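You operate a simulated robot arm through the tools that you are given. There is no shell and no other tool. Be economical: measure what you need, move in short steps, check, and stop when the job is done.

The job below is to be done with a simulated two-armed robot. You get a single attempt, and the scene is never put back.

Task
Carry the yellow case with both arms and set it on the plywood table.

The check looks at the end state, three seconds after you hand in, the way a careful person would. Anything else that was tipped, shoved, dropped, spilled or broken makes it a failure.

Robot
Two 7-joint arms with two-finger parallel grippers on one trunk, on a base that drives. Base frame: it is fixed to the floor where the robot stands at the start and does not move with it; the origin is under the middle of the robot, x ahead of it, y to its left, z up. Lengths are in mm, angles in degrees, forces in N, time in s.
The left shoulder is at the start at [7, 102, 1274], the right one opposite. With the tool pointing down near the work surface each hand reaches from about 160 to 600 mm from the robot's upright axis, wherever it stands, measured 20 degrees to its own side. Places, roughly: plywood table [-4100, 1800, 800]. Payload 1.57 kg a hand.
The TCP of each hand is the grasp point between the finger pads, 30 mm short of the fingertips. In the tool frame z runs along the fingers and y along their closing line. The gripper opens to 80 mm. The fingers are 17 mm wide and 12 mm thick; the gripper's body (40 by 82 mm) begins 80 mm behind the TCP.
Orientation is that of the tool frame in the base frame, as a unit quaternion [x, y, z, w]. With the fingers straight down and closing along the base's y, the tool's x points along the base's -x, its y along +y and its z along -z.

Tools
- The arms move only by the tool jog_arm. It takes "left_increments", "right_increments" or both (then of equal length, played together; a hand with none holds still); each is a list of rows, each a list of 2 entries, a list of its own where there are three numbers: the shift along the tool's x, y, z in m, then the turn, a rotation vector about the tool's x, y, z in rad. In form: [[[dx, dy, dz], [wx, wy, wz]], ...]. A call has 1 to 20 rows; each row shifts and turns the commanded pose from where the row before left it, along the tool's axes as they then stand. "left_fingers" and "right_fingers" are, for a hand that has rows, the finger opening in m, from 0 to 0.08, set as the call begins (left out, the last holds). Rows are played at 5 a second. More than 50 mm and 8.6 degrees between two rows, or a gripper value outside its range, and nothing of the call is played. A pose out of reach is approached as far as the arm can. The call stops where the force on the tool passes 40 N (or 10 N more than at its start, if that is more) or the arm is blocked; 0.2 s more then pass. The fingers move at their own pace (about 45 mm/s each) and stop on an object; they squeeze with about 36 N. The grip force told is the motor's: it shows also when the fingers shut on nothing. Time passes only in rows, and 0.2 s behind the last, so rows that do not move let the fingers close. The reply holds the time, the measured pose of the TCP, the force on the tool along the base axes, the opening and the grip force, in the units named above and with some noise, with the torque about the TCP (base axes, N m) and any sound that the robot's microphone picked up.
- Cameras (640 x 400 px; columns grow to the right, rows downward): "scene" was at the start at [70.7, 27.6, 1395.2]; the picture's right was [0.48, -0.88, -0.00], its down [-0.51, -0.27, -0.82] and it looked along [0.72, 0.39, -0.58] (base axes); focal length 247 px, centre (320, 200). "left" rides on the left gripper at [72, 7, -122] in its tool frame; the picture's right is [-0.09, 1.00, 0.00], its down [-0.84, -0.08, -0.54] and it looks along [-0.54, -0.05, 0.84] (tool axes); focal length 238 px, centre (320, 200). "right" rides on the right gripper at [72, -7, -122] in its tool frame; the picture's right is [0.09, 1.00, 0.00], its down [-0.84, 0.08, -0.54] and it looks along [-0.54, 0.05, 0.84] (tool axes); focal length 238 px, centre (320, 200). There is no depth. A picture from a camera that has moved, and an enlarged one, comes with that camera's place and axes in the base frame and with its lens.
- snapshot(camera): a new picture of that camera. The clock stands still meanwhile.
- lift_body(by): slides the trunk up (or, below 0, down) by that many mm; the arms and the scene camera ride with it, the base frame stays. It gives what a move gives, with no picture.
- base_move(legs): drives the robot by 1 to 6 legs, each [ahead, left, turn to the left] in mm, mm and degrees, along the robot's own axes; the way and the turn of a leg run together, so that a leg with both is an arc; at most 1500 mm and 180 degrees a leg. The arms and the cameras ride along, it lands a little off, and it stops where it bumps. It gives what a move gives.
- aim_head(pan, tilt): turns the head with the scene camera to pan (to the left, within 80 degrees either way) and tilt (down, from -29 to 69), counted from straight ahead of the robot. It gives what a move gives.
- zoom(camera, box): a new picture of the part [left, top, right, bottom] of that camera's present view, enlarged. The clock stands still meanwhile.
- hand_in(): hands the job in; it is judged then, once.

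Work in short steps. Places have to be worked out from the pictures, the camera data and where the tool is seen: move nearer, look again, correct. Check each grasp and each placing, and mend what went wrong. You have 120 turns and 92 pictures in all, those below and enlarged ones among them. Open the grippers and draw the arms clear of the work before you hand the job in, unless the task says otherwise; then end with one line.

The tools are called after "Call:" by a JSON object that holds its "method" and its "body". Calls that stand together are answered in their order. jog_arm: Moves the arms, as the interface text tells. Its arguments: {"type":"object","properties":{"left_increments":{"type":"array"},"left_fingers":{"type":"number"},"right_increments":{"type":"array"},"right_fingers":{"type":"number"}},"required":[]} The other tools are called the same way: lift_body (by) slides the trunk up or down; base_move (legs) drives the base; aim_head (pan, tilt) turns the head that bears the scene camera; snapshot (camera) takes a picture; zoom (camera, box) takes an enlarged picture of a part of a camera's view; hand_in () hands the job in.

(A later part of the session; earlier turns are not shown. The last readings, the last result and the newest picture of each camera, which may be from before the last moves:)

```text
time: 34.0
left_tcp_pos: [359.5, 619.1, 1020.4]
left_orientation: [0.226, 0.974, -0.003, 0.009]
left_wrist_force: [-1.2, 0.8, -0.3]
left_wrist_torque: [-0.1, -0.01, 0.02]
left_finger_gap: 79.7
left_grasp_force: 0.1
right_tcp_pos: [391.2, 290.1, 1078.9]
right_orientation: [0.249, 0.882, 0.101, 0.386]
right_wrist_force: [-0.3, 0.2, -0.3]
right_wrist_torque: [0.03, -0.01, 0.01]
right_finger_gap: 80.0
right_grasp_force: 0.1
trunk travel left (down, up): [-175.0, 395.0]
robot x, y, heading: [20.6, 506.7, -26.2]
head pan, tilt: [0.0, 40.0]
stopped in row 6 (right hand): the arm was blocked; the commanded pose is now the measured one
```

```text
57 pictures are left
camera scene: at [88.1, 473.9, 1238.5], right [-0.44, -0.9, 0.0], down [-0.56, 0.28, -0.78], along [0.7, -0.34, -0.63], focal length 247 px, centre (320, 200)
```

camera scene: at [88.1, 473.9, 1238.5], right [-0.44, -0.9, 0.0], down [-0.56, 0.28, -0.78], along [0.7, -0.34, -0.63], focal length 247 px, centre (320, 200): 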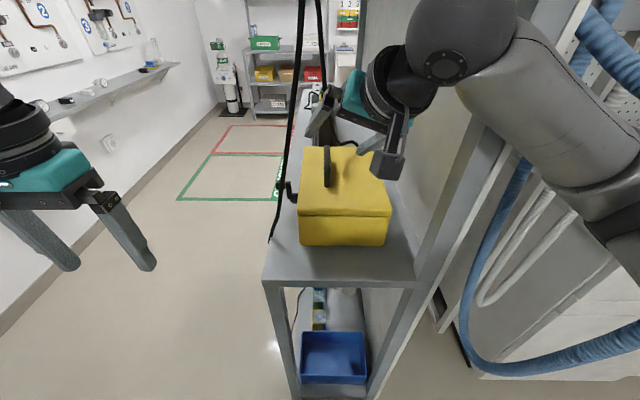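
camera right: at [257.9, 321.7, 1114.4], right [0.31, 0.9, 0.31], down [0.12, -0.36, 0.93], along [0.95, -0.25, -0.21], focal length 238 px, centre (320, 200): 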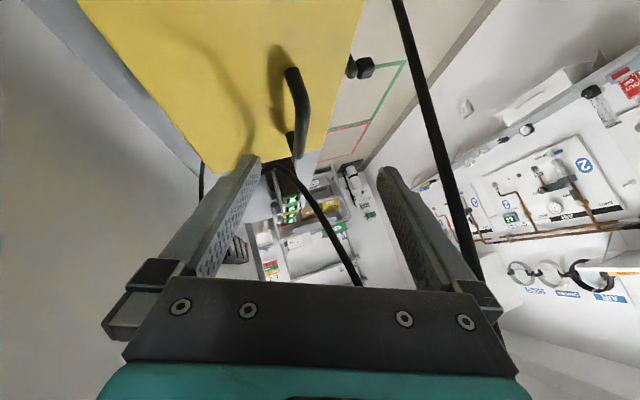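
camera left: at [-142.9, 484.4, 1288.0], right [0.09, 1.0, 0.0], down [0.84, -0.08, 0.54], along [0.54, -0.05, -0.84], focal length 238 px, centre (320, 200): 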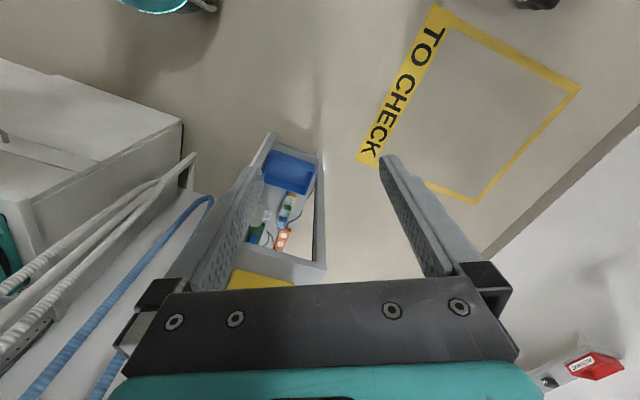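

The right elbow bumped the partition and displaced a blue hose. I'll retrace the hand's path, back off and check the hoses.

Call:
{"method": "jog_arm", "body": {"right_increments": [[[0.0142, 0.0022, -0.015], [0, 0, 0]], [[0.0142, 0.0022, -0.015], [0, 0, 0]], [[0.0142, 0.0022, -0.015], [0, 0, 0]], [[0.0142, 0.0022, -0.015], [0, 0, 0]], [[0.0142, 0.0022, -0.015], [0, 0, 0]], [[0.01, 0.0022, -0.015], [0, 0, 0]]]}}

Call:
{"method": "base_move", "body": {"legs": [[-130, 0, 0]]}}

Call:
{"method": "aim_head", "body": {"pan": -20, "tilt": 30}}

Call:
{"method": "snapshot", "body": {"camera": "scene"}}

```text
time: 35.4
left_tcp_pos: [376.1, 610.2, 1015.8]
left_orientation: [0.226, 0.974, 0.0, 0.0]
left_wrist_force: [-0.1, 0.3, 0.4]
left_wrist_torque: [0.01, 0.04, 0.02]
left_finger_gap: 80.2
left_grasp_force: 0.1
right_tcp_pos: [310.6, 331.5, 1085.5]
right_orientation: [0.261, 0.887, 0.102, 0.367]
right_wrist_force: [0.1, 0.1, -0.9]
right_wrist_torque: [0.0, -0.04, -0.02]
right_finger_gap: 80.0
right_grasp_force: 0.0
right hand out of reach, approached as far as the arm can: row 6
trunk travel left (down, up): [-175.0, 395.0]
robot x, y, heading: [23.9, 504.3, -26.0]
head pan, tilt: [0.0, 40.0]
```

```text
time: 36.7
left_tcp_pos: [257.4, 668.6, 1017.1]
left_orientation: [0.225, 0.974, -0.001, 0.0]
left_wrist_force: [-0.5, 0.6, -1.1]
left_wrist_torque: [0.02, -0.02, 0.01]
left_finger_gap: 80.0
left_grasp_force: 0.1
right_tcp_pos: [191.3, 388.1, 1085.8]
right_orientation: [0.262, 0.886, 0.102, 0.368]
right_wrist_force: [0.9, 0.0, 0.3]
right_wrist_torque: [0.0, 0.03, 0.0]
right_finger_gap: 80.0
right_grasp_force: 0.0
trunk travel left (down, up): [-175.0, 395.0]
robot x, y, heading: [-93.0, 561.2, -26.3]
head pan, tilt: [0.0, 40.0]
```

```text
time: 37.5
left_tcp_pos: [257.2, 668.3, 1016.3]
left_orientation: [0.226, 0.974, 0.001, -0.001]
left_wrist_force: [-0.4, 0.3, -0.1]
left_wrist_torque: [0.02, 0.0, 0.01]
left_finger_gap: 80.3
left_grasp_force: 0.0
right_tcp_pos: [191.8, 388.7, 1085.7]
right_orientation: [0.262, 0.886, 0.102, 0.368]
right_wrist_force: [0.7, 0.2, -0.2]
right_wrist_torque: [0.02, -0.03, 0.02]
right_finger_gap: 80.2
right_grasp_force: 0.0
trunk travel left (down, up): [-175.0, 395.0]
robot x, y, heading: [-95.3, 560.9, -26.0]
head pan, tilt: [-20.0, 30.0]
```

```text
56 pictures are left
camera scene: at [-23.9, 492.0, 1252.7], right [-0.72, -0.69, 0.0], down [-0.35, 0.36, -0.87], along [0.6, -0.62, -0.5], focal length 247 px, centre (320, 200)
```

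scene: 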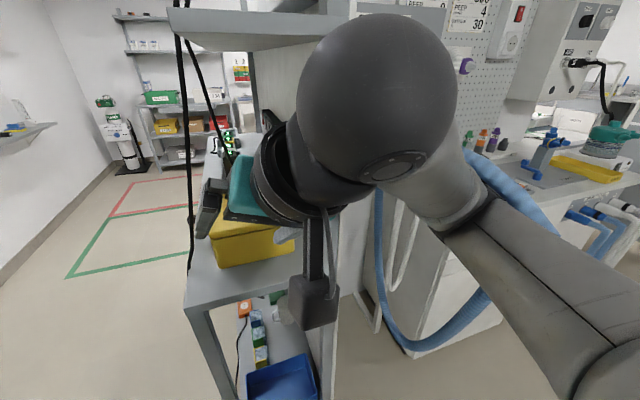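

A blue hose seems displaced near the right elbow. I'll look more closely before moving.

Call:
{"method": "aim_head", "body": {"pan": -40, "tilt": 25}}

Call:
{"method": "snapshot", "body": {"camera": "scene"}}

Call:
{"method": "snapshot", "body": {"camera": "left"}}

```text
time: 38.3
left_tcp_pos: [256.3, 668.2, 1015.0]
left_orientation: [0.226, 0.974, 0.0, 0.0]
left_wrist_force: [-0.5, 0.2, 0.2]
left_wrist_torque: [0.01, 0.0, -0.01]
left_finger_gap: 80.4
left_grasp_force: 0.2
right_tcp_pos: [192.3, 388.0, 1085.3]
right_orientation: [0.261, 0.886, 0.103, 0.368]
right_wrist_force: [-0.5, 0.2, -0.5]
right_wrist_torque: [-0.02, 0.01, 0.0]
right_finger_gap: 80.1
right_grasp_force: 0.0
trunk travel left (down, up): [-175.0, 395.0]
robot x, y, heading: [-93.0, 565.9, -26.1]
head pan, tilt: [-40.0, 25.0]
```

```text
55 pictures are left
camera scene: at [-49.2, 472.9, 1260.7], right [-0.91, -0.41, 0.0], down [-0.17, 0.39, -0.91], along [0.37, -0.83, -0.42], focal length 247 px, centre (320, 200)
```

scene: 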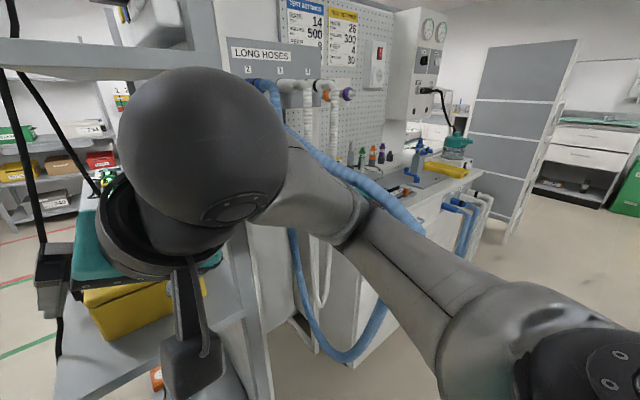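

```text
54 pictures are left
camera left: at [195.3, 704.4, 1138.5], right [0.52, 0.85, 0.0], down [0.72, -0.44, 0.54], along [0.46, -0.28, -0.84], focal length 238 px, centre (320, 200)
```

left: 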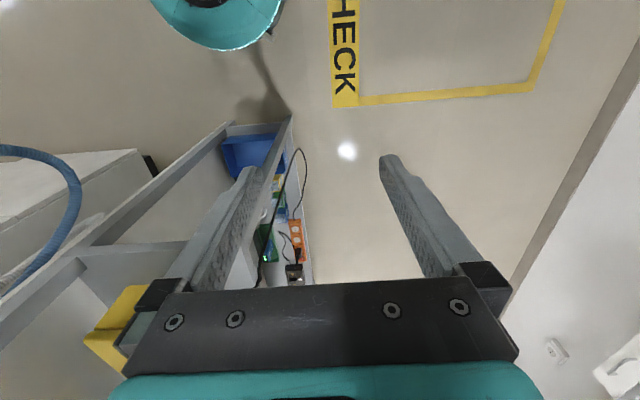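

The arm only leans on the hose from the front and doesn't pass through its loop. I'll move the base back and left to release it gently.

Call:
{"method": "base_move", "body": {"legs": [[-80, 120, 0]]}}

Call:
{"method": "snapshot", "body": {"camera": "scene"}}

```text
time: 39.7
left_tcp_pos: [239.5, 809.3, 1016.6]
left_orientation: [0.228, 0.974, 0.0, 0.0]
left_wrist_force: [0.4, 0.0, 0.2]
left_wrist_torque: [-0.07, 0.0, 0.01]
left_finger_gap: 79.8
left_grasp_force: 0.2
right_tcp_pos: [174.2, 529.2, 1086.3]
right_orientation: [0.263, 0.886, 0.101, 0.368]
right_wrist_force: [-0.3, 0.2, -0.7]
right_wrist_torque: [-0.01, -0.04, 0.0]
right_finger_gap: 79.8
right_grasp_force: 0.0
trunk travel left (down, up): [-175.0, 395.0]
robot x, y, heading: [-110.7, 702.8, -26.3]
head pan, tilt: [-40.0, 25.0]
```

```text
53 pictures are left
camera scene: at [-67.1, 614.7, 1260.8], right [-0.92, -0.4, 0.0], down [-0.17, 0.39, -0.91], along [0.36, -0.83, -0.42], focal length 247 px, centre (320, 200)
```

scene: 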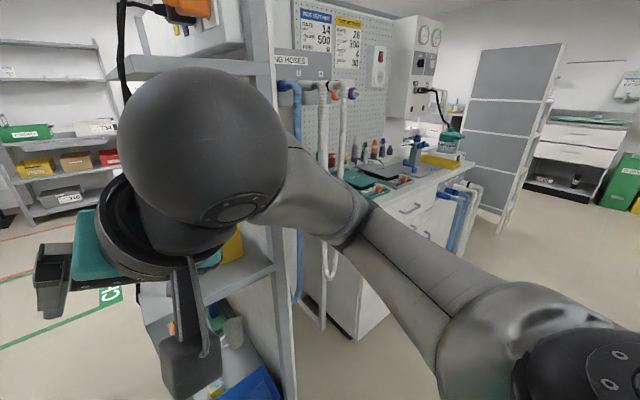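

The hose hangs freely again. I'll shift the right hand right so it lines up with the handle.

Call:
{"method": "jog_arm", "body": {"right_increments": [[[-0.0055, -0.0225, -0.007], [0, 0, 0]], [[-0.0055, -0.0225, -0.007], [0, 0, 0]], [[-0.0055, -0.0225, -0.007], [0, 0, 0]], [[-0.0055, -0.0225, -0.007], [0, 0, 0]]]}}

Call:
{"method": "aim_head", "body": {"pan": -15, "tilt": 35}}

Call:
{"method": "snapshot", "body": {"camera": "scene"}}

```text
time: 40.7
left_tcp_pos: [239.2, 808.0, 1016.0]
left_orientation: [0.228, 0.974, 0.0, 0.0]
left_wrist_force: [-1.1, 1.0, 0.2]
left_wrist_torque: [0.0, -0.03, 0.01]
left_finger_gap: 80.2
left_grasp_force: 0.1
right_tcp_pos: [144.4, 438.5, 1092.4]
right_orientation: [0.262, 0.887, 0.101, 0.367]
right_wrist_force: [0.5, 0.0, -0.1]
right_wrist_torque: [-0.01, 0.0, -0.01]
right_finger_gap: 79.9
right_grasp_force: 0.1
right hand out of reach, approached as far as the arm can: row 1, 2, 4
trunk travel left (down, up): [-175.0, 395.0]
robot x, y, heading: [-112.3, 706.6, -26.0]
head pan, tilt: [-40.0, 25.0]
```

```text
time: 41.6
left_tcp_pos: [240.1, 807.9, 1017.1]
left_orientation: [0.228, 0.974, 0.0, 0.0]
left_wrist_force: [0.5, -0.2, -0.6]
left_wrist_torque: [-0.02, -0.01, -0.05]
left_finger_gap: 79.8
left_grasp_force: 0.0
right_tcp_pos: [145.7, 438.0, 1091.8]
right_orientation: [0.262, 0.887, 0.101, 0.367]
right_wrist_force: [-1.0, 0.4, -0.1]
right_wrist_torque: [0.01, -0.03, 0.03]
right_finger_gap: 79.9
right_grasp_force: 0.0
trunk travel left (down, up): [-175.0, 395.0]
robot x, y, heading: [-108.7, 706.7, -26.6]
head pan, tilt: [-15.0, 35.0]
```

```text
52 pictures are left
camera scene: at [-38.0, 640.3, 1245.0], right [-0.66, -0.75, 0.0], down [-0.43, 0.38, -0.82], along [0.62, -0.54, -0.57], focal length 247 px, centre (320, 200)
```

scene: 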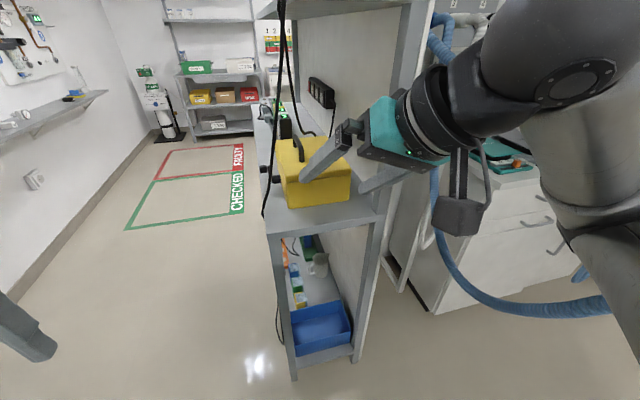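

The blue hose still trails toward the right upper arm. I'll check where it is caught.

Call:
{"method": "aim_head", "body": {"pan": -50, "tilt": 40}}

Call:
{"method": "snapshot", "body": {"camera": "scene"}}

```text
time: 42.6
left_tcp_pos: [240.4, 808.0, 1015.6]
left_orientation: [0.228, 0.974, -0.001, -0.001]
left_wrist_force: [-0.3, 0.4, 0.4]
left_wrist_torque: [-0.01, 0.01, -0.03]
left_finger_gap: 80.1
left_grasp_force: 0.1
right_tcp_pos: [145.4, 438.9, 1092.7]
right_orientation: [0.263, 0.886, 0.102, 0.367]
right_wrist_force: [0.1, -0.1, 0.6]
right_wrist_torque: [0.0, -0.02, -0.04]
right_finger_gap: 80.2
right_grasp_force: 0.1
trunk travel left (down, up): [-175.0, 395.0]
robot x, y, heading: [-115.1, 706.2, -26.4]
head pan, tilt: [-50.0, 40.0]
```

```text
51 pictures are left
camera scene: at [-83.9, 615.9, 1237.4], right [-0.97, -0.24, 0.0], down [-0.15, 0.62, -0.77], along [0.18, -0.74, -0.64], focal length 247 px, centre (320, 200)
```

scene: 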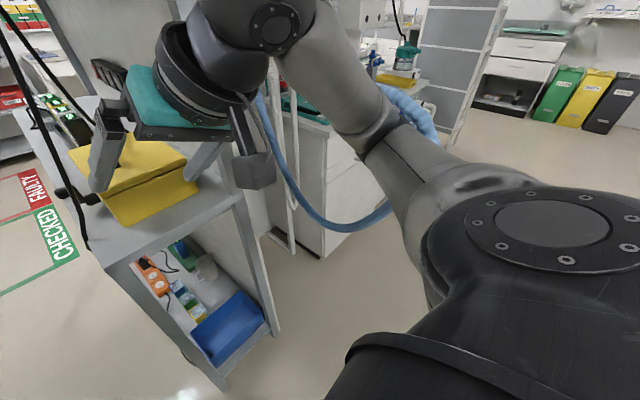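

Call:
{"method": "zoom", "body": {"camera": "scene", "box": [230, 60, 470, 260]}}

Call:
{"method": "aim_head", "body": {"pan": -70, "tilt": 10}}

Call:
{"method": "snapshot", "body": {"camera": "scene"}}

```text
2.00 times, centred on (350, 160) of scene
camera zoom: at [-83.9, 615.9, 1237.4], right [-0.97, -0.24, 0.0], down [-0.15, 0.62, -0.77], along [0.18, -0.74, -0.64], focal length 494 px, centre (260, 280)
```

zoom: 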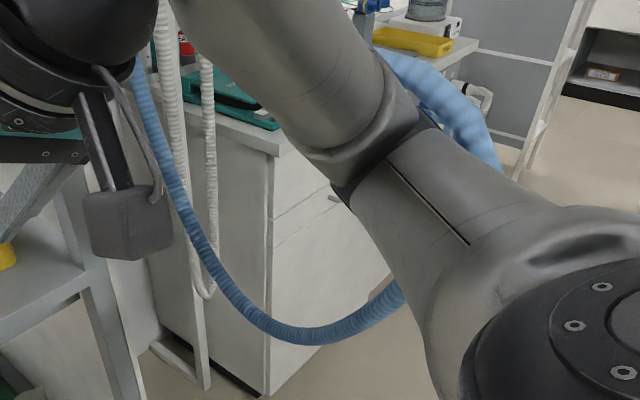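

```text
time: 43.5
left_tcp_pos: [240.1, 808.0, 1015.3]
left_orientation: [0.228, 0.974, 0.0, 0.0]
left_wrist_force: [-0.5, 0.0, -0.1]
left_wrist_torque: [0.02, -0.01, -0.04]
left_finger_gap: 80.0
left_grasp_force: 0.1
right_tcp_pos: [146.7, 438.4, 1091.7]
right_orientation: [0.263, 0.886, 0.101, 0.367]
right_wrist_force: [0.1, -0.1, -0.2]
right_wrist_torque: [0.0, -0.04, -0.03]
right_finger_gap: 80.0
right_grasp_force: 0.1
trunk travel left (down, up): [-175.0, 395.0]
robot x, y, heading: [-110.2, 702.8, -26.4]
head pan, tilt: [-70.0, 10.0]
```

```text
49 pictures are left
camera scene: at [-114.2, 606.0, 1285.0], right [-0.99, 0.11, 0.0], down [0.02, 0.17, -0.98], along [-0.11, -0.98, -0.17], focal length 247 px, centre (320, 200)
```

scene: 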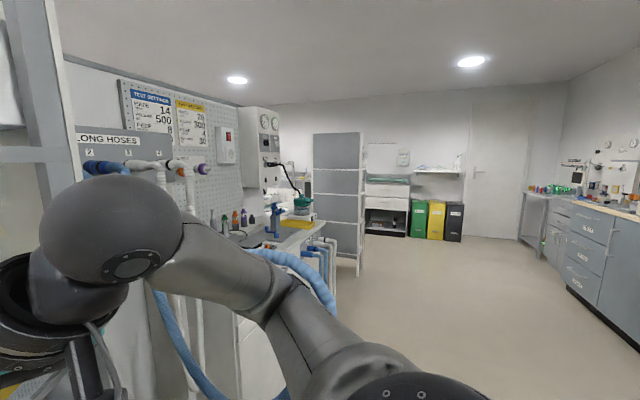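

The hose isn't looped around the arm; its end only wraps the elbow's outer side and trails as I back off. I'll drive ahead to give it slack, then left so the arm leaves it.

Call:
{"method": "base_move", "body": {"legs": [[120, 0, 0], [0, 280, 0]]}}

Call:
{"method": "aim_head", "body": {"pan": -50, "tilt": 30}}

Call:
{"method": "snapshot", "body": {"camera": "scene"}}

```text
time: 46.3
left_tcp_pos: [467.6, 1000.6, 1015.6]
left_orientation: [0.226, 0.974, 0.0, 0.001]
left_wrist_force: [-0.4, 0.7, 1.0]
left_wrist_torque: [0.0, 0.03, -0.02]
left_finger_gap: 80.0
left_grasp_force: 0.1
right_tcp_pos: [374.8, 630.4, 1092.9]
right_orientation: [0.261, 0.887, 0.102, 0.367]
right_wrist_force: [-0.2, 0.4, -0.5]
right_wrist_torque: [0.0, 0.01, 0.02]
right_finger_gap: 80.0
right_grasp_force: 0.1
trunk travel left (down, up): [-175.0, 395.0]
robot x, y, heading: [115.4, 896.6, -26.4]
head pan, tilt: [-70.0, 10.0]
```

```text
time: 47.1
left_tcp_pos: [467.6, 998.9, 1016.4]
left_orientation: [0.226, 0.974, 0.0, -0.001]
left_wrist_force: [0.7, -0.6, 0.3]
left_wrist_torque: [-0.01, 0.03, 0.0]
left_finger_gap: 79.9
left_grasp_force: 0.0
right_tcp_pos: [373.9, 630.9, 1092.6]
right_orientation: [0.262, 0.887, 0.102, 0.367]
right_wrist_force: [0.4, -0.2, 0.7]
right_wrist_torque: [0.0, 0.02, -0.01]
right_finger_gap: 80.2
right_grasp_force: 0.0
trunk travel left (down, up): [-175.0, 395.0]
robot x, y, heading: [115.3, 899.5, -26.1]
head pan, tilt: [-50.0, 30.0]
```

```text
48 pictures are left
camera scene: at [145.6, 802.1, 1252.8], right [-0.97, -0.24, 0.0], down [-0.12, 0.48, -0.87], along [0.21, -0.84, -0.5], focal length 247 px, centre (320, 200)
```

scene: 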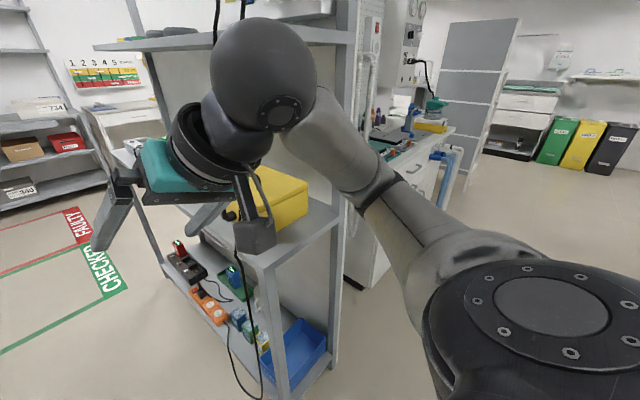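

The hose is free. A base position further left keeps the right elbow clear of the partition, so I'll back 100 mm, shift right 130 mm and swing the right hand across to the handle's line.

Call:
{"method": "base_move", "body": {"legs": [[-100, 0, 0], [0, -130, 0]]}}

Call:
{"method": "jog_arm", "body": {"right_increments": [[[-0.006, -0.026, -0.0083], [0, 0, 0]], [[-0.006, -0.026, -0.0083], [0, 0, 0]], [[-0.006, -0.026, -0.0083], [0, 0, 0]], [[-0.006, -0.026, -0.0083], [0, 0, 0]], [[-0.006, -0.026, -0.0083], [0, 0, 0]]]}}

Call:
{"method": "aim_head", "body": {"pan": -35, "tilt": 35}}

Call:
{"method": "snapshot", "body": {"camera": "scene"}}

```text
time: 49.2
left_tcp_pos: [320.1, 929.4, 1015.6]
left_orientation: [0.228, 0.974, 0.0, 0.0]
left_wrist_force: [1.3, 0.5, 0.0]
left_wrist_torque: [-0.02, 0.02, -0.01]
left_finger_gap: 79.9
left_grasp_force: 0.0
right_tcp_pos: [225.7, 559.6, 1091.4]
right_orientation: [0.263, 0.886, 0.102, 0.367]
right_wrist_force: [-0.2, -0.4, 0.0]
right_wrist_torque: [0.0, -0.02, 0.02]
right_finger_gap: 80.1
right_grasp_force: 0.1
trunk travel left (down, up): [-175.0, 395.0]
robot x, y, heading: [-37.1, 825.4, -26.2]
head pan, tilt: [-50.0, 30.0]
```

```text
time: 50.4
left_tcp_pos: [319.6, 929.6, 1015.9]
left_orientation: [0.228, 0.974, 0.0, 0.0]
left_wrist_force: [0.1, -0.5, -0.5]
left_wrist_torque: [-0.03, -0.02, 0.01]
left_finger_gap: 79.8
left_grasp_force: 0.2
right_tcp_pos: [164.5, 436.5, 1089.5]
right_orientation: [0.262, 0.886, 0.101, 0.368]
right_wrist_force: [0.2, 0.2, -0.8]
right_wrist_torque: [-0.03, -0.01, -0.04]
right_finger_gap: 80.1
right_grasp_force: 0.2
trunk travel left (down, up): [-175.0, 395.0]
robot x, y, heading: [-29.3, 822.6, -26.2]
head pan, tilt: [-50.0, 30.0]
```

```text
time: 51.1
left_tcp_pos: [320.6, 930.9, 1017.3]
left_orientation: [0.228, 0.974, -0.001, 0.0]
left_wrist_force: [-0.5, 0.1, 0.6]
left_wrist_torque: [0.02, 0.0, -0.02]
left_finger_gap: 80.1
left_grasp_force: 0.0
right_tcp_pos: [166.0, 436.9, 1089.7]
right_orientation: [0.263, 0.886, 0.102, 0.367]
right_wrist_force: [0.6, -1.1, 0.5]
right_wrist_torque: [-0.03, 0.0, 0.01]
right_finger_gap: 80.1
right_grasp_force: 0.1
trunk travel left (down, up): [-175.0, 395.0]
robot x, y, heading: [-28.3, 824.7, -26.4]
head pan, tilt: [-35.0, 35.0]
```

```text
47 pictures are left
camera scene: at [18.5, 743.3, 1245.0], right [-0.88, -0.48, 0.0], down [-0.28, 0.5, -0.82], along [0.39, -0.72, -0.57], focal length 247 px, centre (320, 200)
```

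scene: 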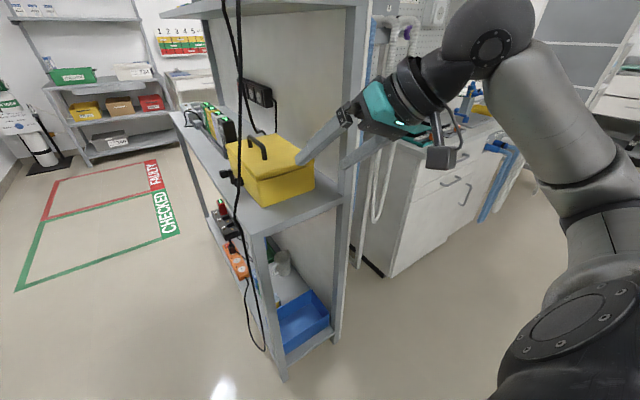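

Good view, and the arm, hoses and cables are clear of each other. I'll drive ahead 170 mm and check with the right camera.

Call:
{"method": "base_move", "body": {"legs": [[170, 0, 0]]}}

Call:
{"method": "zoom", "body": {"camera": "right", "box": [220, 90, 412, 234]}}

Call:
{"method": "snapshot", "body": {"camera": "scene"}}

```text
time: 52.6
left_tcp_pos: [475.3, 852.1, 1016.1]
left_orientation: [0.229, 0.973, 0.0, 0.0]
left_wrist_force: [-0.4, -0.1, -0.6]
left_wrist_torque: [0.0, 0.02, -0.03]
left_finger_gap: 79.9
left_grasp_force: 0.1
right_tcp_pos: [318.4, 358.4, 1089.7]
right_orientation: [0.265, 0.886, 0.1, 0.367]
right_wrist_force: [-0.1, -0.1, 0.2]
right_wrist_torque: [0.03, 0.02, 0.03]
right_finger_gap: 79.9
right_grasp_force: 0.1
trunk travel left (down, up): [-175.0, 395.0]
robot x, y, heading: [120.3, 749.0, -26.4]
head pan, tilt: [-35.0, 35.0]
```

```text
2.78 times, centred on (316, 162) of right
camera zoom: at [186.2, 392.8, 1131.7], right [0.34, 0.89, 0.32], down [0.14, -0.38, 0.91], along [0.93, -0.26, -0.26], focal length 662 px, centre (331, 306)
```

zoom: 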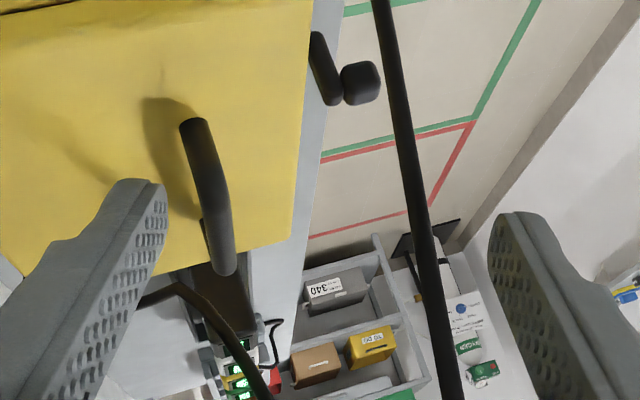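

```text
45 pictures are left
camera scene: at [172.8, 666.4, 1244.9], right [-0.88, -0.48, 0.0], down [-0.27, 0.5, -0.82], along [0.39, -0.72, -0.57], focal length 247 px, centre (320, 200)
```

scene: 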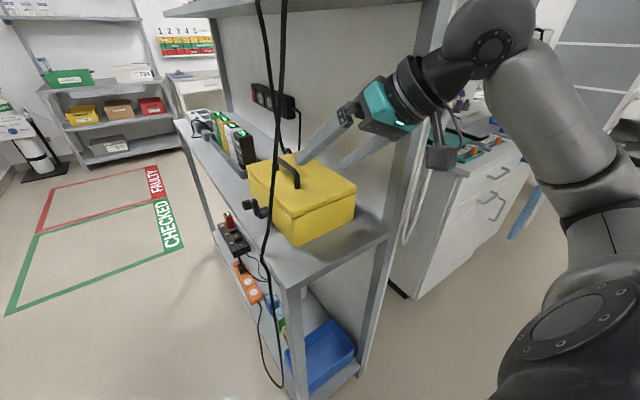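

The cable passes at about u=98, v=257, z=1023, some 25 mm outside the finger in the final pose. I'll narrow the fingers, shift right first, then come in along the finger axis.

Call:
{"method": "jog_arm", "body": {"right_increments": [[[-0.005, -0.013, 0.0], [0, 0, 0]], [[-0.005, -0.013, 0.0], [0, 0, 0]], [[-0.015, -0.013, 0.012], [0, 0, 0]], [[-0.02, -0.0125, 0.012], [0, 0, 0]], [[-0.02, 0, 0.012], [0, 0, 0]], [[-0.018, 0, 0.012], [0, 0, 0]], [[0, 0, 0.012], [0, 0, 0]]], "right_fingers": 0.055}}

Call:
{"method": "snapshot", "body": {"camera": "scene"}}

Call:
{"method": "snapshot", "body": {"camera": "right"}}

```text
time: 54.2
left_tcp_pos: [474.2, 852.1, 1016.7]
left_orientation: [0.23, 0.973, 0.001, 0.0]
left_wrist_force: [-0.2, 0.4, -0.4]
left_wrist_torque: [-0.05, -0.02, 0.0]
left_finger_gap: 79.9
left_grasp_force: 0.1
right_tcp_pos: [390.5, 270.1, 1076.9]
right_orientation: [0.264, 0.886, 0.1, 0.367]
right_wrist_force: [-0.2, -0.6, 0.6]
right_wrist_torque: [-0.01, -0.05, -0.01]
right_finger_gap: 55.1
right_grasp_force: 0.0
trunk travel left (down, up): [-175.0, 395.0]
robot x, y, heading: [120.7, 748.8, -26.4]
head pan, tilt: [-35.0, 35.0]
```

```text
44 pictures are left
camera scene: at [172.4, 666.5, 1245.0], right [-0.88, -0.48, 0.0], down [-0.27, 0.5, -0.82], along [0.39, -0.72, -0.57], focal length 247 px, centre (320, 200)
```

scene: 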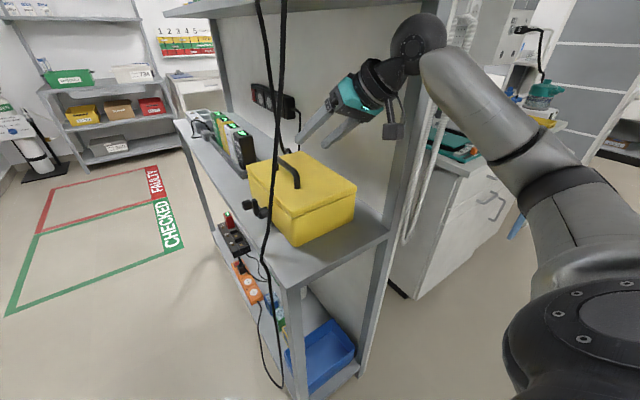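

```text
43 pictures are left
camera right: at [258.7, 303.2, 1119.0], right [0.34, 0.89, 0.32], down [0.14, -0.38, 0.91], along [0.93, -0.26, -0.26], focal length 238 px, centre (320, 200)
```

right: 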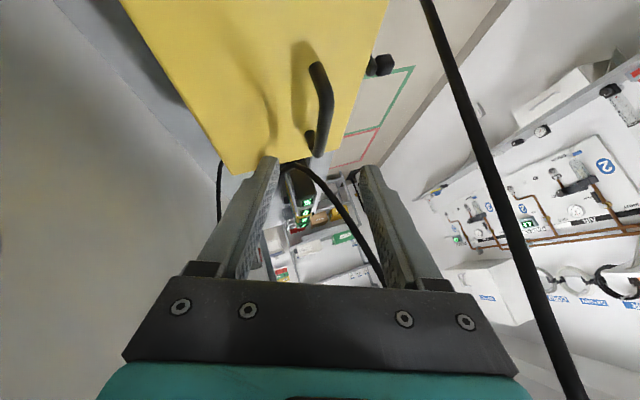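

The wall-side cable is now outside the fingers, and the remaining move is about 122 mm straight along the fingers. I'll advance 85 mm and look.

Call:
{"method": "jog_arm", "body": {"right_increments": [[[0, 0, 0.017], [0, 0, 0]], [[0, 0, 0.017], [0, 0, 0]], [[0, 0, 0.017], [0, 0, 0]], [[0, 0, 0.017], [0, 0, 0]], [[0, 0, 0.017], [0, 0, 0]]]}}

Call:
{"method": "snapshot", "body": {"camera": "right"}}

Call:
{"method": "zoom", "body": {"camera": "scene", "box": [220, 0, 460, 260]}}

```text
time: 55.4
left_tcp_pos: [475.8, 852.7, 1016.0]
left_orientation: [0.229, 0.973, 0.0, 0.0]
left_wrist_force: [0.2, 0.3, -0.1]
left_wrist_torque: [-0.04, 0.0, 0.0]
left_finger_gap: 79.9
left_grasp_force: 0.1
right_tcp_pos: [451.5, 268.3, 1015.8]
right_orientation: [0.263, 0.886, 0.102, 0.367]
right_wrist_force: [-0.1, -0.2, 0.5]
right_wrist_torque: [0.01, 0.01, -0.01]
right_finger_gap: 54.9
right_grasp_force: 0.0
trunk travel left (down, up): [-175.0, 395.0]
robot x, y, heading: [125.0, 750.3, -26.7]
head pan, tilt: [-35.0, 35.0]
```

```text
42 pictures are left
camera right: at [318.0, 301.5, 1057.6], right [0.34, 0.89, 0.32], down [0.14, -0.38, 0.91], along [0.93, -0.26, -0.25], focal length 238 px, centre (320, 200)
```

right: 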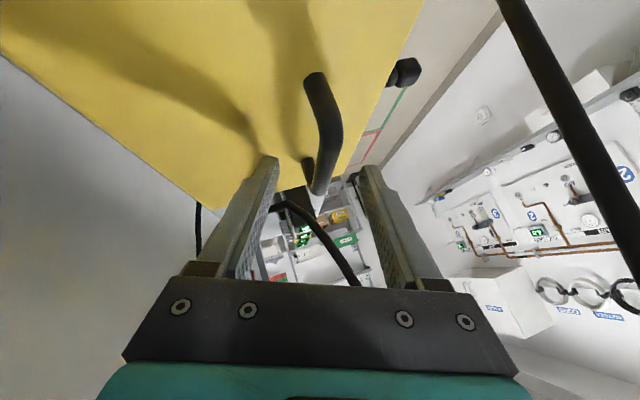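

```text
1.54 times, centred on (340, 130) of scene
camera zoom: at [172.4, 666.6, 1245.0], right [-0.88, -0.48, 0.0], down [-0.27, 0.5, -0.82], along [0.39, -0.72, -0.57], focal length 380 px, centre (289, 308)
```

zoom: 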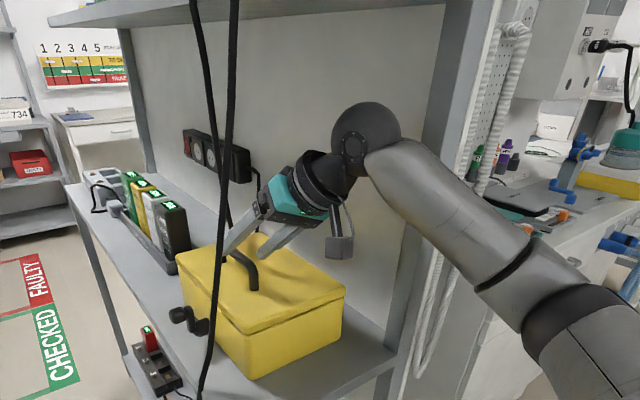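

Aligned: the handle sits midway between the fingers. I'll advance the last 34 mm.

Call:
{"method": "jog_arm", "body": {"right_increments": [[[0, 0, 0.012], [0, 0, 0]], [[0, 0, 0.012], [0, 0, 0]], [[0, 0, 0.01], [0, 0, 0]]]}}

Call:
{"method": "snapshot", "body": {"camera": "right"}}

Call:
{"method": "zoom", "body": {"camera": "scene", "box": [260, 100, 380, 220]}}

```text
time: 56.2
left_tcp_pos: [473.6, 852.7, 1017.2]
left_orientation: [0.229, 0.973, 0.0, 0.001]
left_wrist_force: [-0.2, -0.5, 0.4]
left_wrist_torque: [0.01, 0.04, 0.03]
left_finger_gap: 79.9
left_grasp_force: 0.1
right_tcp_pos: [469.1, 266.4, 999.4]
right_orientation: [0.265, 0.884, 0.097, 0.373]
right_wrist_force: [-12.7, -0.6, 17.7]
right_wrist_torque: [-0.58, 0.52, -0.43]
right_finger_gap: 54.0
right_grasp_force: 0.1
trunk travel left (down, up): [-175.0, 395.0]
robot x, y, heading: [121.6, 751.9, -26.7]
head pan, tilt: [-35.0, 35.0]
```

```text
40 pictures are left
camera right: at [338.3, 301.8, 1039.1], right [0.34, 0.89, 0.31], down [0.13, -0.37, 0.92], along [0.93, -0.27, -0.24], focal length 238 px, centre (320, 200)
```

right: 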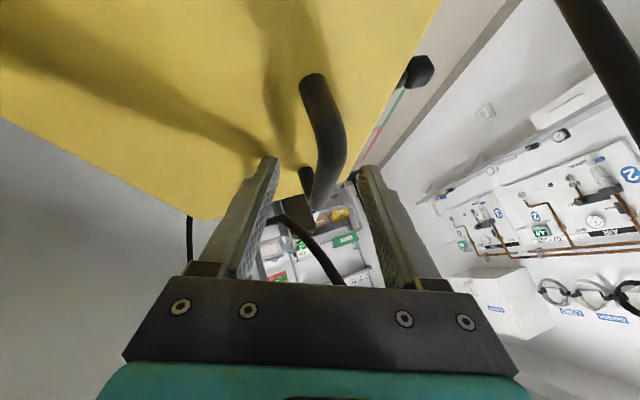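

```text
3.33 times, centred on (320, 160) of scene
camera zoom: at [169.6, 667.8, 1245.4], right [-0.88, -0.48, 0.0], down [-0.27, 0.5, -0.82], along [0.39, -0.72, -0.57], focal length 824 px, centre (320, 333)
```

zoom: 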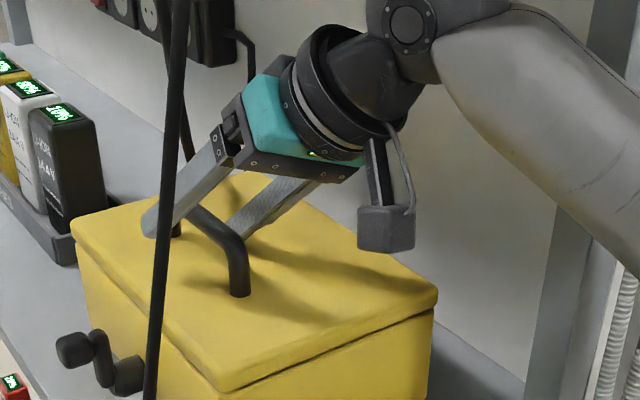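

The lower finger's tip touches the lid because of the hand's lean; the bar is about 25 mm beyond the TCP. I'll back off 6 mm, narrow the fingers to lift that tip and advance again.

Call:
{"method": "jog_arm", "body": {"right_increments": [[[0, 0, -0.007], [0, 0, 0]], [[0, 0, 0], [0, 0, 0]], [[0, 0, 0], [0, 0, 0]], [[0, 0, 0.007], [0, 0, 0]], [[0, 0, 0.005], [0, 0, 0]], [[0, 0, 0], [0, 0, 0]]], "right_fingers": 0.028}}

Call:
{"method": "zoom", "body": {"camera": "scene", "box": [260, 100, 380, 220]}}

```text
time: 57.6
left_tcp_pos: [473.6, 852.8, 1017.7]
left_orientation: [0.229, 0.973, 0.0, 0.001]
left_wrist_force: [-1.3, -0.2, -0.4]
left_wrist_torque: [0.05, 0.01, -0.01]
left_finger_gap: 80.0
left_grasp_force: 0.1
right_tcp_pos: [474.4, 268.4, 993.8]
right_orientation: [0.264, 0.885, 0.1, 0.371]
right_wrist_force: [-10.0, -0.9, 16.4]
right_wrist_torque: [-0.3, 0.23, -0.17]
right_finger_gap: 26.0
right_grasp_force: 0.1
trunk travel left (down, up): [-175.0, 395.0]
robot x, y, heading: [121.7, 751.4, -26.4]
head pan, tilt: [-35.0, 35.0]
```

```text
3.33 times, centred on (320, 160) of scene
camera zoom: at [170.2, 667.7, 1245.3], right [-0.88, -0.48, 0.0], down [-0.27, 0.5, -0.82], along [0.39, -0.72, -0.57], focal length 824 px, centre (320, 333)
```

zoom: 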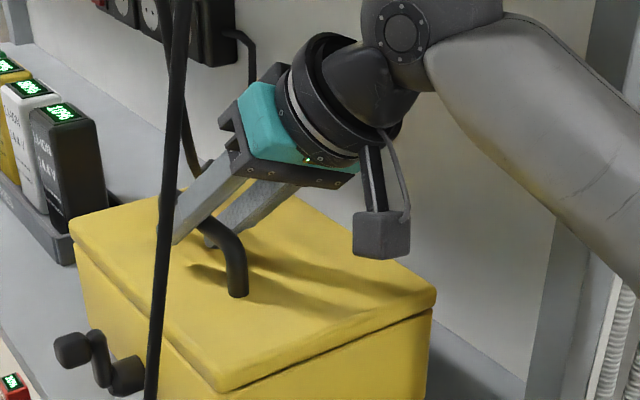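

The fingers straddle the bar. I'll ease back 3 mm and close.

Call:
{"method": "jog_arm", "body": {"right_increments": [[[0, 0, -0.004], [0, 0, 0]], [[0, 0, 0], [0, 0, 0]], [[0, 0, 0], [0, 0, 0]], [[0, 0, 0], [0, 0, 0]]], "right_fingers": 0.0}}

Call:
{"method": "zoom", "body": {"camera": "right", "box": [200, 60, 440, 300]}}

```text
time: 58.6
left_tcp_pos: [475.0, 853.2, 1015.6]
left_orientation: [0.229, 0.973, -0.001, 0.0]
left_wrist_force: [0.5, -0.3, 0.0]
left_wrist_torque: [-0.02, 0.0, 0.01]
left_finger_gap: 80.4
left_grasp_force: 0.1
right_tcp_pos: [474.8, 270.2, 992.4]
right_orientation: [0.264, 0.887, 0.101, 0.366]
right_wrist_force: [5.0, 7.3, 6.2]
right_wrist_torque: [0.12, 0.57, -0.3]
right_finger_gap: 13.8
right_grasp_force: 30.3
trunk travel left (down, up): [-175.0, 395.0]
robot x, y, heading: [120.2, 748.7, -26.4]
head pan, tilt: [-35.0, 35.0]
```

```text
1.67 times, centred on (320, 180) of right
camera zoom: at [341.9, 303.6, 1034.9], right [0.34, 0.89, 0.32], down [0.14, -0.38, 0.91], along [0.93, -0.26, -0.26], focal length 397 px, centre (320, 233)
```

zoom: 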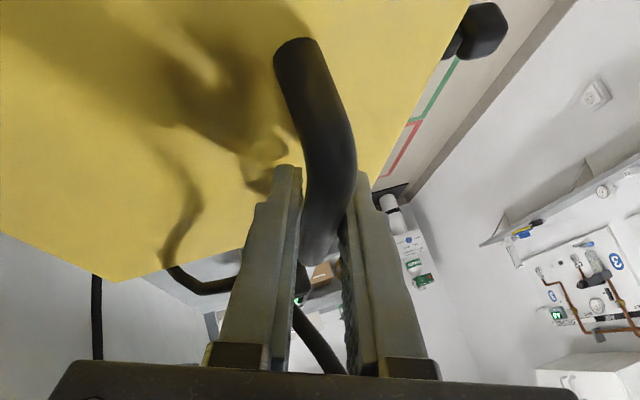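

Gripped (13.8 mm bar, 30 N). I'll test the weight with a small lift of 8 mm.

Call:
{"method": "jog_arm", "body": {"right_increments": [[[-0.0024, 0.0015, -0.0028], [0, 0, 0]], [[-0.0024, 0.0015, -0.0028], [0, 0, 0]], [[0, 0, 0], [0, 0, 0]]]}}

Call:
{"method": "zoom", "body": {"camera": "scene", "box": [220, 80, 420, 280]}}

```text
time: 59.4
left_tcp_pos: [476.6, 852.0, 1016.0]
left_orientation: [0.23, 0.973, 0.0, -0.001]
left_wrist_force: [-0.2, -0.2, -0.2]
left_wrist_torque: [-0.01, -0.03, 0.02]
left_finger_gap: 79.9
left_grasp_force: 0.1
right_tcp_pos: [473.6, 266.9, 998.8]
right_orientation: [0.265, 0.887, 0.102, 0.365]
right_wrist_force: [-0.2, 1.1, -9.2]
right_wrist_torque: [0.24, 0.18, 0.03]
right_finger_gap: 14.0
right_grasp_force: 30.2
trunk travel left (down, up): [-175.0, 395.0]
robot x, y, heading: [118.9, 751.1, -26.4]
head pan, tilt: [-35.0, 35.0]
```

```text
2.00 times, centred on (320, 180) of scene
camera zoom: at [172.8, 665.8, 1244.8], right [-0.88, -0.48, 0.0], down [-0.27, 0.5, -0.82], along [0.39, -0.72, -0.57], focal length 494 px, centre (320, 240)
```

zoom: 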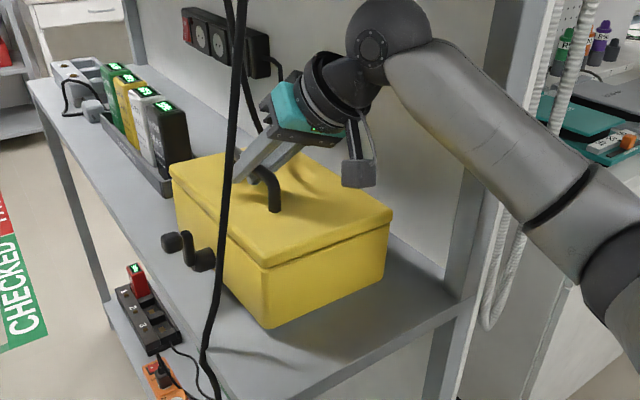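

The load is 9 N so far. I'll lift a little more to see whether the case leaves the shelf.

Call:
{"method": "jog_arm", "body": {"right_increments": [[[-0.0024, 0.0015, -0.0028], [0, 0, 0]], [[-0.0024, 0.0015, -0.0028], [0, 0, 0]], [[0, 0, 0], [0, 0, 0]]]}}

Call:
{"method": "zoom", "body": {"camera": "scene", "box": [220, 80, 420, 280]}}

```text
time: 60.2
left_tcp_pos: [474.4, 850.5, 1016.3]
left_orientation: [0.229, 0.973, 0.001, -0.001]
left_wrist_force: [0.0, 0.2, 0.5]
left_wrist_torque: [0.04, -0.02, -0.04]
left_finger_gap: 80.1
left_grasp_force: 0.0
right_tcp_pos: [473.4, 268.2, 1009.0]
right_orientation: [0.265, 0.886, 0.101, 0.366]
right_wrist_force: [0.3, -0.1, -10.0]
right_wrist_torque: [0.12, 0.01, 0.02]
right_finger_gap: 13.7
right_grasp_force: 30.8
trunk travel left (down, up): [-175.0, 395.0]
robot x, y, heading: [124.3, 749.7, -26.4]
head pan, tilt: [-35.0, 35.0]
```

```text
2.00 times, centred on (320, 180) of scene
camera zoom: at [172.8, 665.9, 1244.9], right [-0.88, -0.48, 0.0], down [-0.27, 0.5, -0.82], along [0.39, -0.72, -0.57], focal length 494 px, centre (320, 240)
```

zoom: 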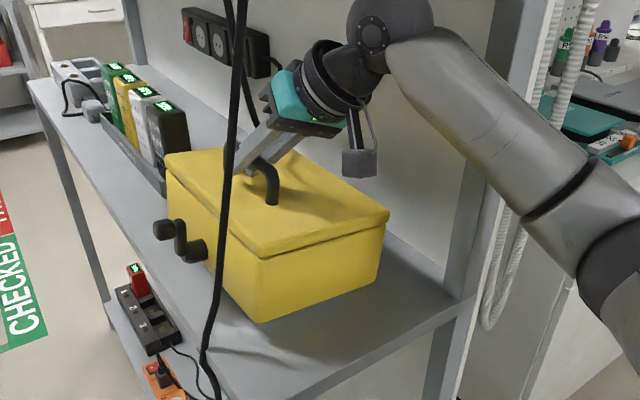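

The case is off the shelf at about 10 N (≈1 kg) and hangs level, so the handle is over its centre of mass. Pulling straight out would run the crank into the wall-side cable, so I'll first shift the case 30 mm toward the partition.

Call:
{"method": "jog_arm", "body": {"right_increments": [[[-0.0016, -0.007, -0.0023], [0, 0, 0]], [[-0.0016, -0.007, -0.0023], [0, 0, 0]], [[-0.0016, -0.007, -0.0023], [0, 0, 0]], [[-0.0016, -0.007, -0.0023], [0, 0, 0]]]}}

Call:
{"method": "aim_head", "body": {"pan": -25, "tilt": 42}}

Call:
{"method": "snapshot", "body": {"camera": "scene"}}

```text
time: 61.2
left_tcp_pos: [475.3, 851.5, 1016.1]
left_orientation: [0.23, 0.973, 0.001, 0.0]
left_wrist_force: [0.6, -0.4, 0.2]
left_wrist_torque: [0.03, 0.0, 0.02]
left_finger_gap: 80.0
left_grasp_force: 0.0
right_tcp_pos: [461.5, 242.4, 1008.0]
right_orientation: [0.265, 0.886, 0.101, 0.366]
right_wrist_force: [0.4, 0.0, -9.0]
right_wrist_torque: [0.11, 0.11, 0.01]
right_finger_gap: 13.8
right_grasp_force: 30.1
trunk travel left (down, up): [-175.0, 395.0]
robot x, y, heading: [122.4, 750.7, -26.6]
head pan, tilt: [-35.0, 35.0]
```

```text
time: 61.9
left_tcp_pos: [475.4, 851.8, 1015.5]
left_orientation: [0.229, 0.973, 0.001, 0.0]
left_wrist_force: [0.6, -0.1, 0.1]
left_wrist_torque: [0.0, 0.03, -0.02]
left_finger_gap: 80.3
left_grasp_force: 0.1
right_tcp_pos: [459.6, 241.3, 1009.8]
right_orientation: [0.265, 0.886, 0.1, 0.366]
right_wrist_force: [-0.8, -0.1, -8.9]
right_wrist_torque: [0.1, 0.14, 0.0]
right_finger_gap: 13.6
right_grasp_force: 30.1
trunk travel left (down, up): [-175.0, 395.0]
robot x, y, heading: [121.2, 750.1, -26.1]
head pan, tilt: [-25.0, 42.0]
```

```text
34 pictures are left
camera scene: at [182.8, 677.8, 1234.4], right [-0.78, -0.62, 0.0], down [-0.42, 0.52, -0.74], along [0.46, -0.58, -0.67], focal length 247 px, centre (320, 200)
```

scene: 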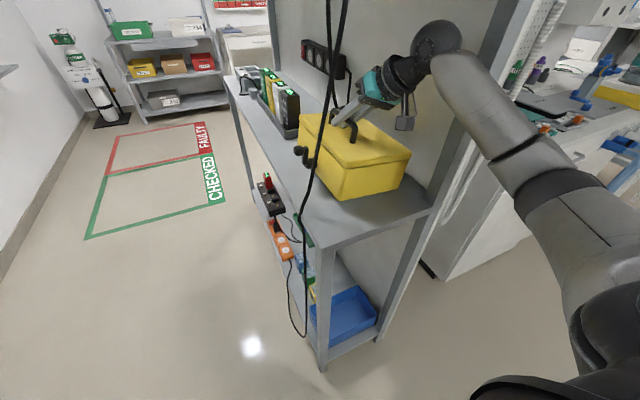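

About 30 mm clear on each side by eye. I'll pull the case out 80 mm and check.

Call:
{"method": "jog_arm", "body": {"right_increments": [[[0.0077, 0.0003, -0.0063], [0, 0, 0]], [[0.0077, 0.0003, -0.0063], [0, 0, 0]], [[0.0077, 0.0003, -0.0063], [0, 0, 0]], [[0.0077, 0.0003, -0.0063], [0, 0, 0]], [[0.0077, 0.0003, -0.0063], [0, 0, 0]], [[0.0077, 0.0003, -0.0063], [0, 0, 0]], [[0.0077, 0.0003, -0.0063], [0, 0, 0]], [[0.0077, 0.0003, -0.0063], [0, 0, 0]]]}}

Call:
{"method": "zoom", "body": {"camera": "scene", "box": [250, 60, 490, 260]}}

```text
time: 63.7
left_tcp_pos: [475.1, 852.0, 1015.5]
left_orientation: [0.23, 0.973, 0.0, 0.0]
left_wrist_force: [0.2, -1.4, 0.3]
left_wrist_torque: [0.0, 0.01, 0.01]
left_finger_gap: 80.1
left_grasp_force: 0.0
right_tcp_pos: [389.1, 276.5, 1010.0]
right_orientation: [0.264, 0.886, 0.101, 0.368]
right_wrist_force: [0.1, 0.5, -9.9]
right_wrist_torque: [0.15, 0.0, 0.0]
right_finger_gap: 13.6
right_grasp_force: 29.7
trunk travel left (down, up): [-175.0, 395.0]
robot x, y, heading: [123.8, 746.7, -26.6]
head pan, tilt: [-25.0, 42.0]
```

```text
2.00 times, centred on (370, 160) of scene
camera zoom: at [182.6, 677.9, 1234.4], right [-0.78, -0.62, 0.0], down [-0.42, 0.52, -0.74], along [0.46, -0.58, -0.67], focal length 494 px, centre (220, 280)
```

zoom: 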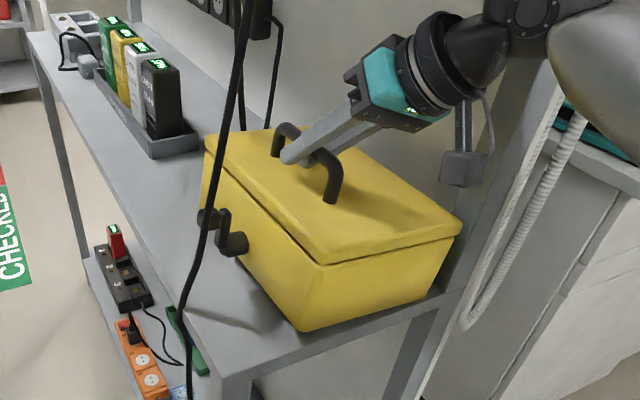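

No contact so far: the force is unchanged and the right corner is passing the post. I'll continue 40 mm, watching the crank and cable.

Call:
{"method": "jog_arm", "body": {"right_increments": [[[0.0077, 0.0003, -0.0063], [0, 0, 0]], [[0.0077, 0.0003, -0.0063], [0, 0, 0]], [[0.0077, 0.0003, -0.0063], [0, 0, 0]], [[0.0077, 0.0003, -0.0063], [0, 0, 0]]]}}

Call:
{"method": "zoom", "body": {"camera": "scene", "box": [250, 60, 490, 260]}}

```text
time: 64.7
left_tcp_pos: [474.5, 850.9, 1015.2]
left_orientation: [0.229, 0.973, 0.0, 0.0]
left_wrist_force: [-0.7, -0.2, 0.5]
left_wrist_torque: [0.0, -0.02, 0.0]
left_finger_gap: 80.0
left_grasp_force: 0.0
right_tcp_pos: [353.6, 296.3, 1009.0]
right_orientation: [0.265, 0.886, 0.101, 0.367]
right_wrist_force: [0.6, 0.5, -8.4]
right_wrist_torque: [0.11, 0.17, -0.05]
right_finger_gap: 13.7
right_grasp_force: 30.1
trunk travel left (down, up): [-175.0, 395.0]
robot x, y, heading: [121.5, 752.9, -26.6]
head pan, tilt: [-25.0, 42.0]
```

```text
2.00 times, centred on (370, 160) of scene
camera zoom: at [182.6, 678.1, 1234.4], right [-0.78, -0.62, 0.0], down [-0.42, 0.52, -0.74], along [0.46, -0.58, -0.67], focal length 494 px, centre (220, 280)
```

zoom: 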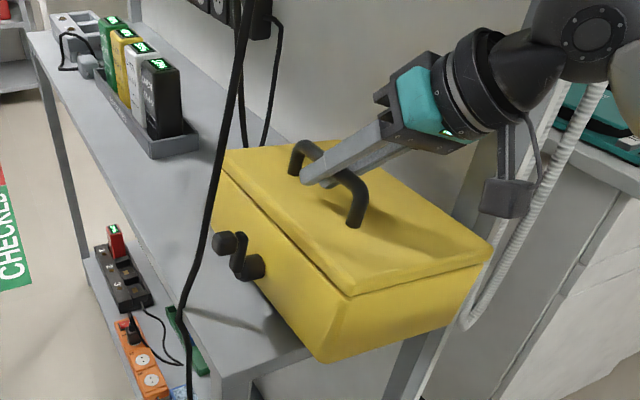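

The crank is passing the cable without touching. I'll jog 40 mm more and then drive back slowly.

Call:
{"method": "jog_arm", "body": {"right_increments": [[[0.0077, 0.0003, -0.0063], [0, 0, 0]], [[0.0077, 0.0003, -0.0063], [0, 0, 0]], [[0.0077, 0.0003, -0.0063], [0, 0, 0]], [[0.0077, 0.0003, -0.0063], [0, 0, 0]], [[0.0077, 0.0003, -0.0063], [0, 0, 0]]]}}

Call:
{"method": "snapshot", "body": {"camera": "scene"}}

```text
time: 65.9
left_tcp_pos: [474.1, 851.1, 1017.2]
left_orientation: [0.229, 0.973, 0.0, 0.0]
left_wrist_force: [0.3, -0.1, 0.1]
left_wrist_torque: [-0.04, 0.04, -0.02]
left_finger_gap: 80.2
left_grasp_force: 0.1
right_tcp_pos: [309.5, 318.8, 1007.3]
right_orientation: [0.264, 0.886, 0.101, 0.367]
right_wrist_force: [-0.8, 1.7, -7.8]
right_wrist_torque: [0.06, 0.16, -0.06]
right_finger_gap: 13.6
right_grasp_force: 30.6
trunk travel left (down, up): [-175.0, 395.0]
robot x, y, heading: [125.6, 749.9, -26.5]
head pan, tilt: [-25.0, 42.0]
```

```text
31 pictures are left
camera scene: at [182.5, 678.1, 1234.4], right [-0.78, -0.62, 0.0], down [-0.42, 0.52, -0.74], along [0.46, -0.58, -0.67], focal length 247 px, centre (320, 200)
```

scene: 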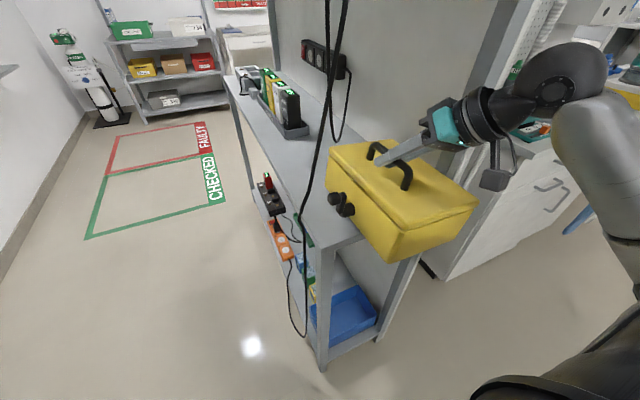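

The crank is past the cable. I'll drive back 150 mm and check the right side for hoses.

Call:
{"method": "base_move", "body": {"legs": [[-150, 0, 0]]}}

Call:
{"method": "aim_head", "body": {"pan": -40, "tilt": 35}}

Call:
{"method": "snapshot", "body": {"camera": "scene"}}

```text
time: 67.3
left_tcp_pos: [336.0, 922.8, 1017.9]
left_orientation: [0.226, 0.974, 0.0, 0.0]
left_wrist_force: [-0.2, -0.6, 0.3]
left_wrist_torque: [-0.01, -0.02, 0.0]
left_finger_gap: 79.9
left_grasp_force: 0.1
right_tcp_pos: [176.1, 389.0, 1008.0]
right_orientation: [0.261, 0.887, 0.102, 0.367]
right_wrist_force: [0.0, 0.6, -10.5]
right_wrist_torque: [0.13, 0.03, -0.03]
right_finger_gap: 13.5
right_grasp_force: 30.5
trunk travel left (down, up): [-175.0, 395.0]
robot x, y, heading: [-13.3, 817.9, -26.2]
head pan, tilt: [-25.0, 42.0]
```

```text
time: 68.1
left_tcp_pos: [335.4, 922.8, 1016.9]
left_orientation: [0.226, 0.974, -0.001, 0.0]
left_wrist_force: [0.1, 0.2, 0.0]
left_wrist_torque: [-0.03, 0.01, -0.02]
left_finger_gap: 80.1
left_grasp_force: 0.0
right_tcp_pos: [175.7, 388.0, 1008.0]
right_orientation: [0.262, 0.888, 0.103, 0.365]
right_wrist_force: [-1.1, 0.5, -10.3]
right_wrist_torque: [0.24, 0.21, -0.13]
right_finger_gap: 13.8
right_grasp_force: 30.5
trunk travel left (down, up): [-175.0, 395.0]
robot x, y, heading: [-14.5, 818.3, -26.1]
head pan, tilt: [-40.0, 35.0]
```

```text
30 pictures are left
camera scene: at [28.6, 731.0, 1244.9], right [-0.91, -0.41, 0.0], down [-0.23, 0.52, -0.82], along [0.33, -0.75, -0.57], focal length 247 px, centre (320, 200)
```

scene: 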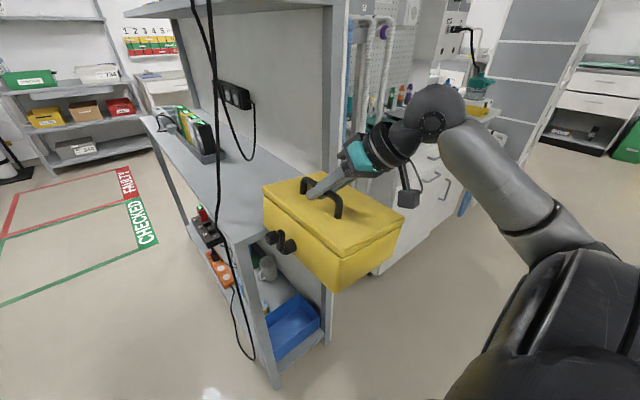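

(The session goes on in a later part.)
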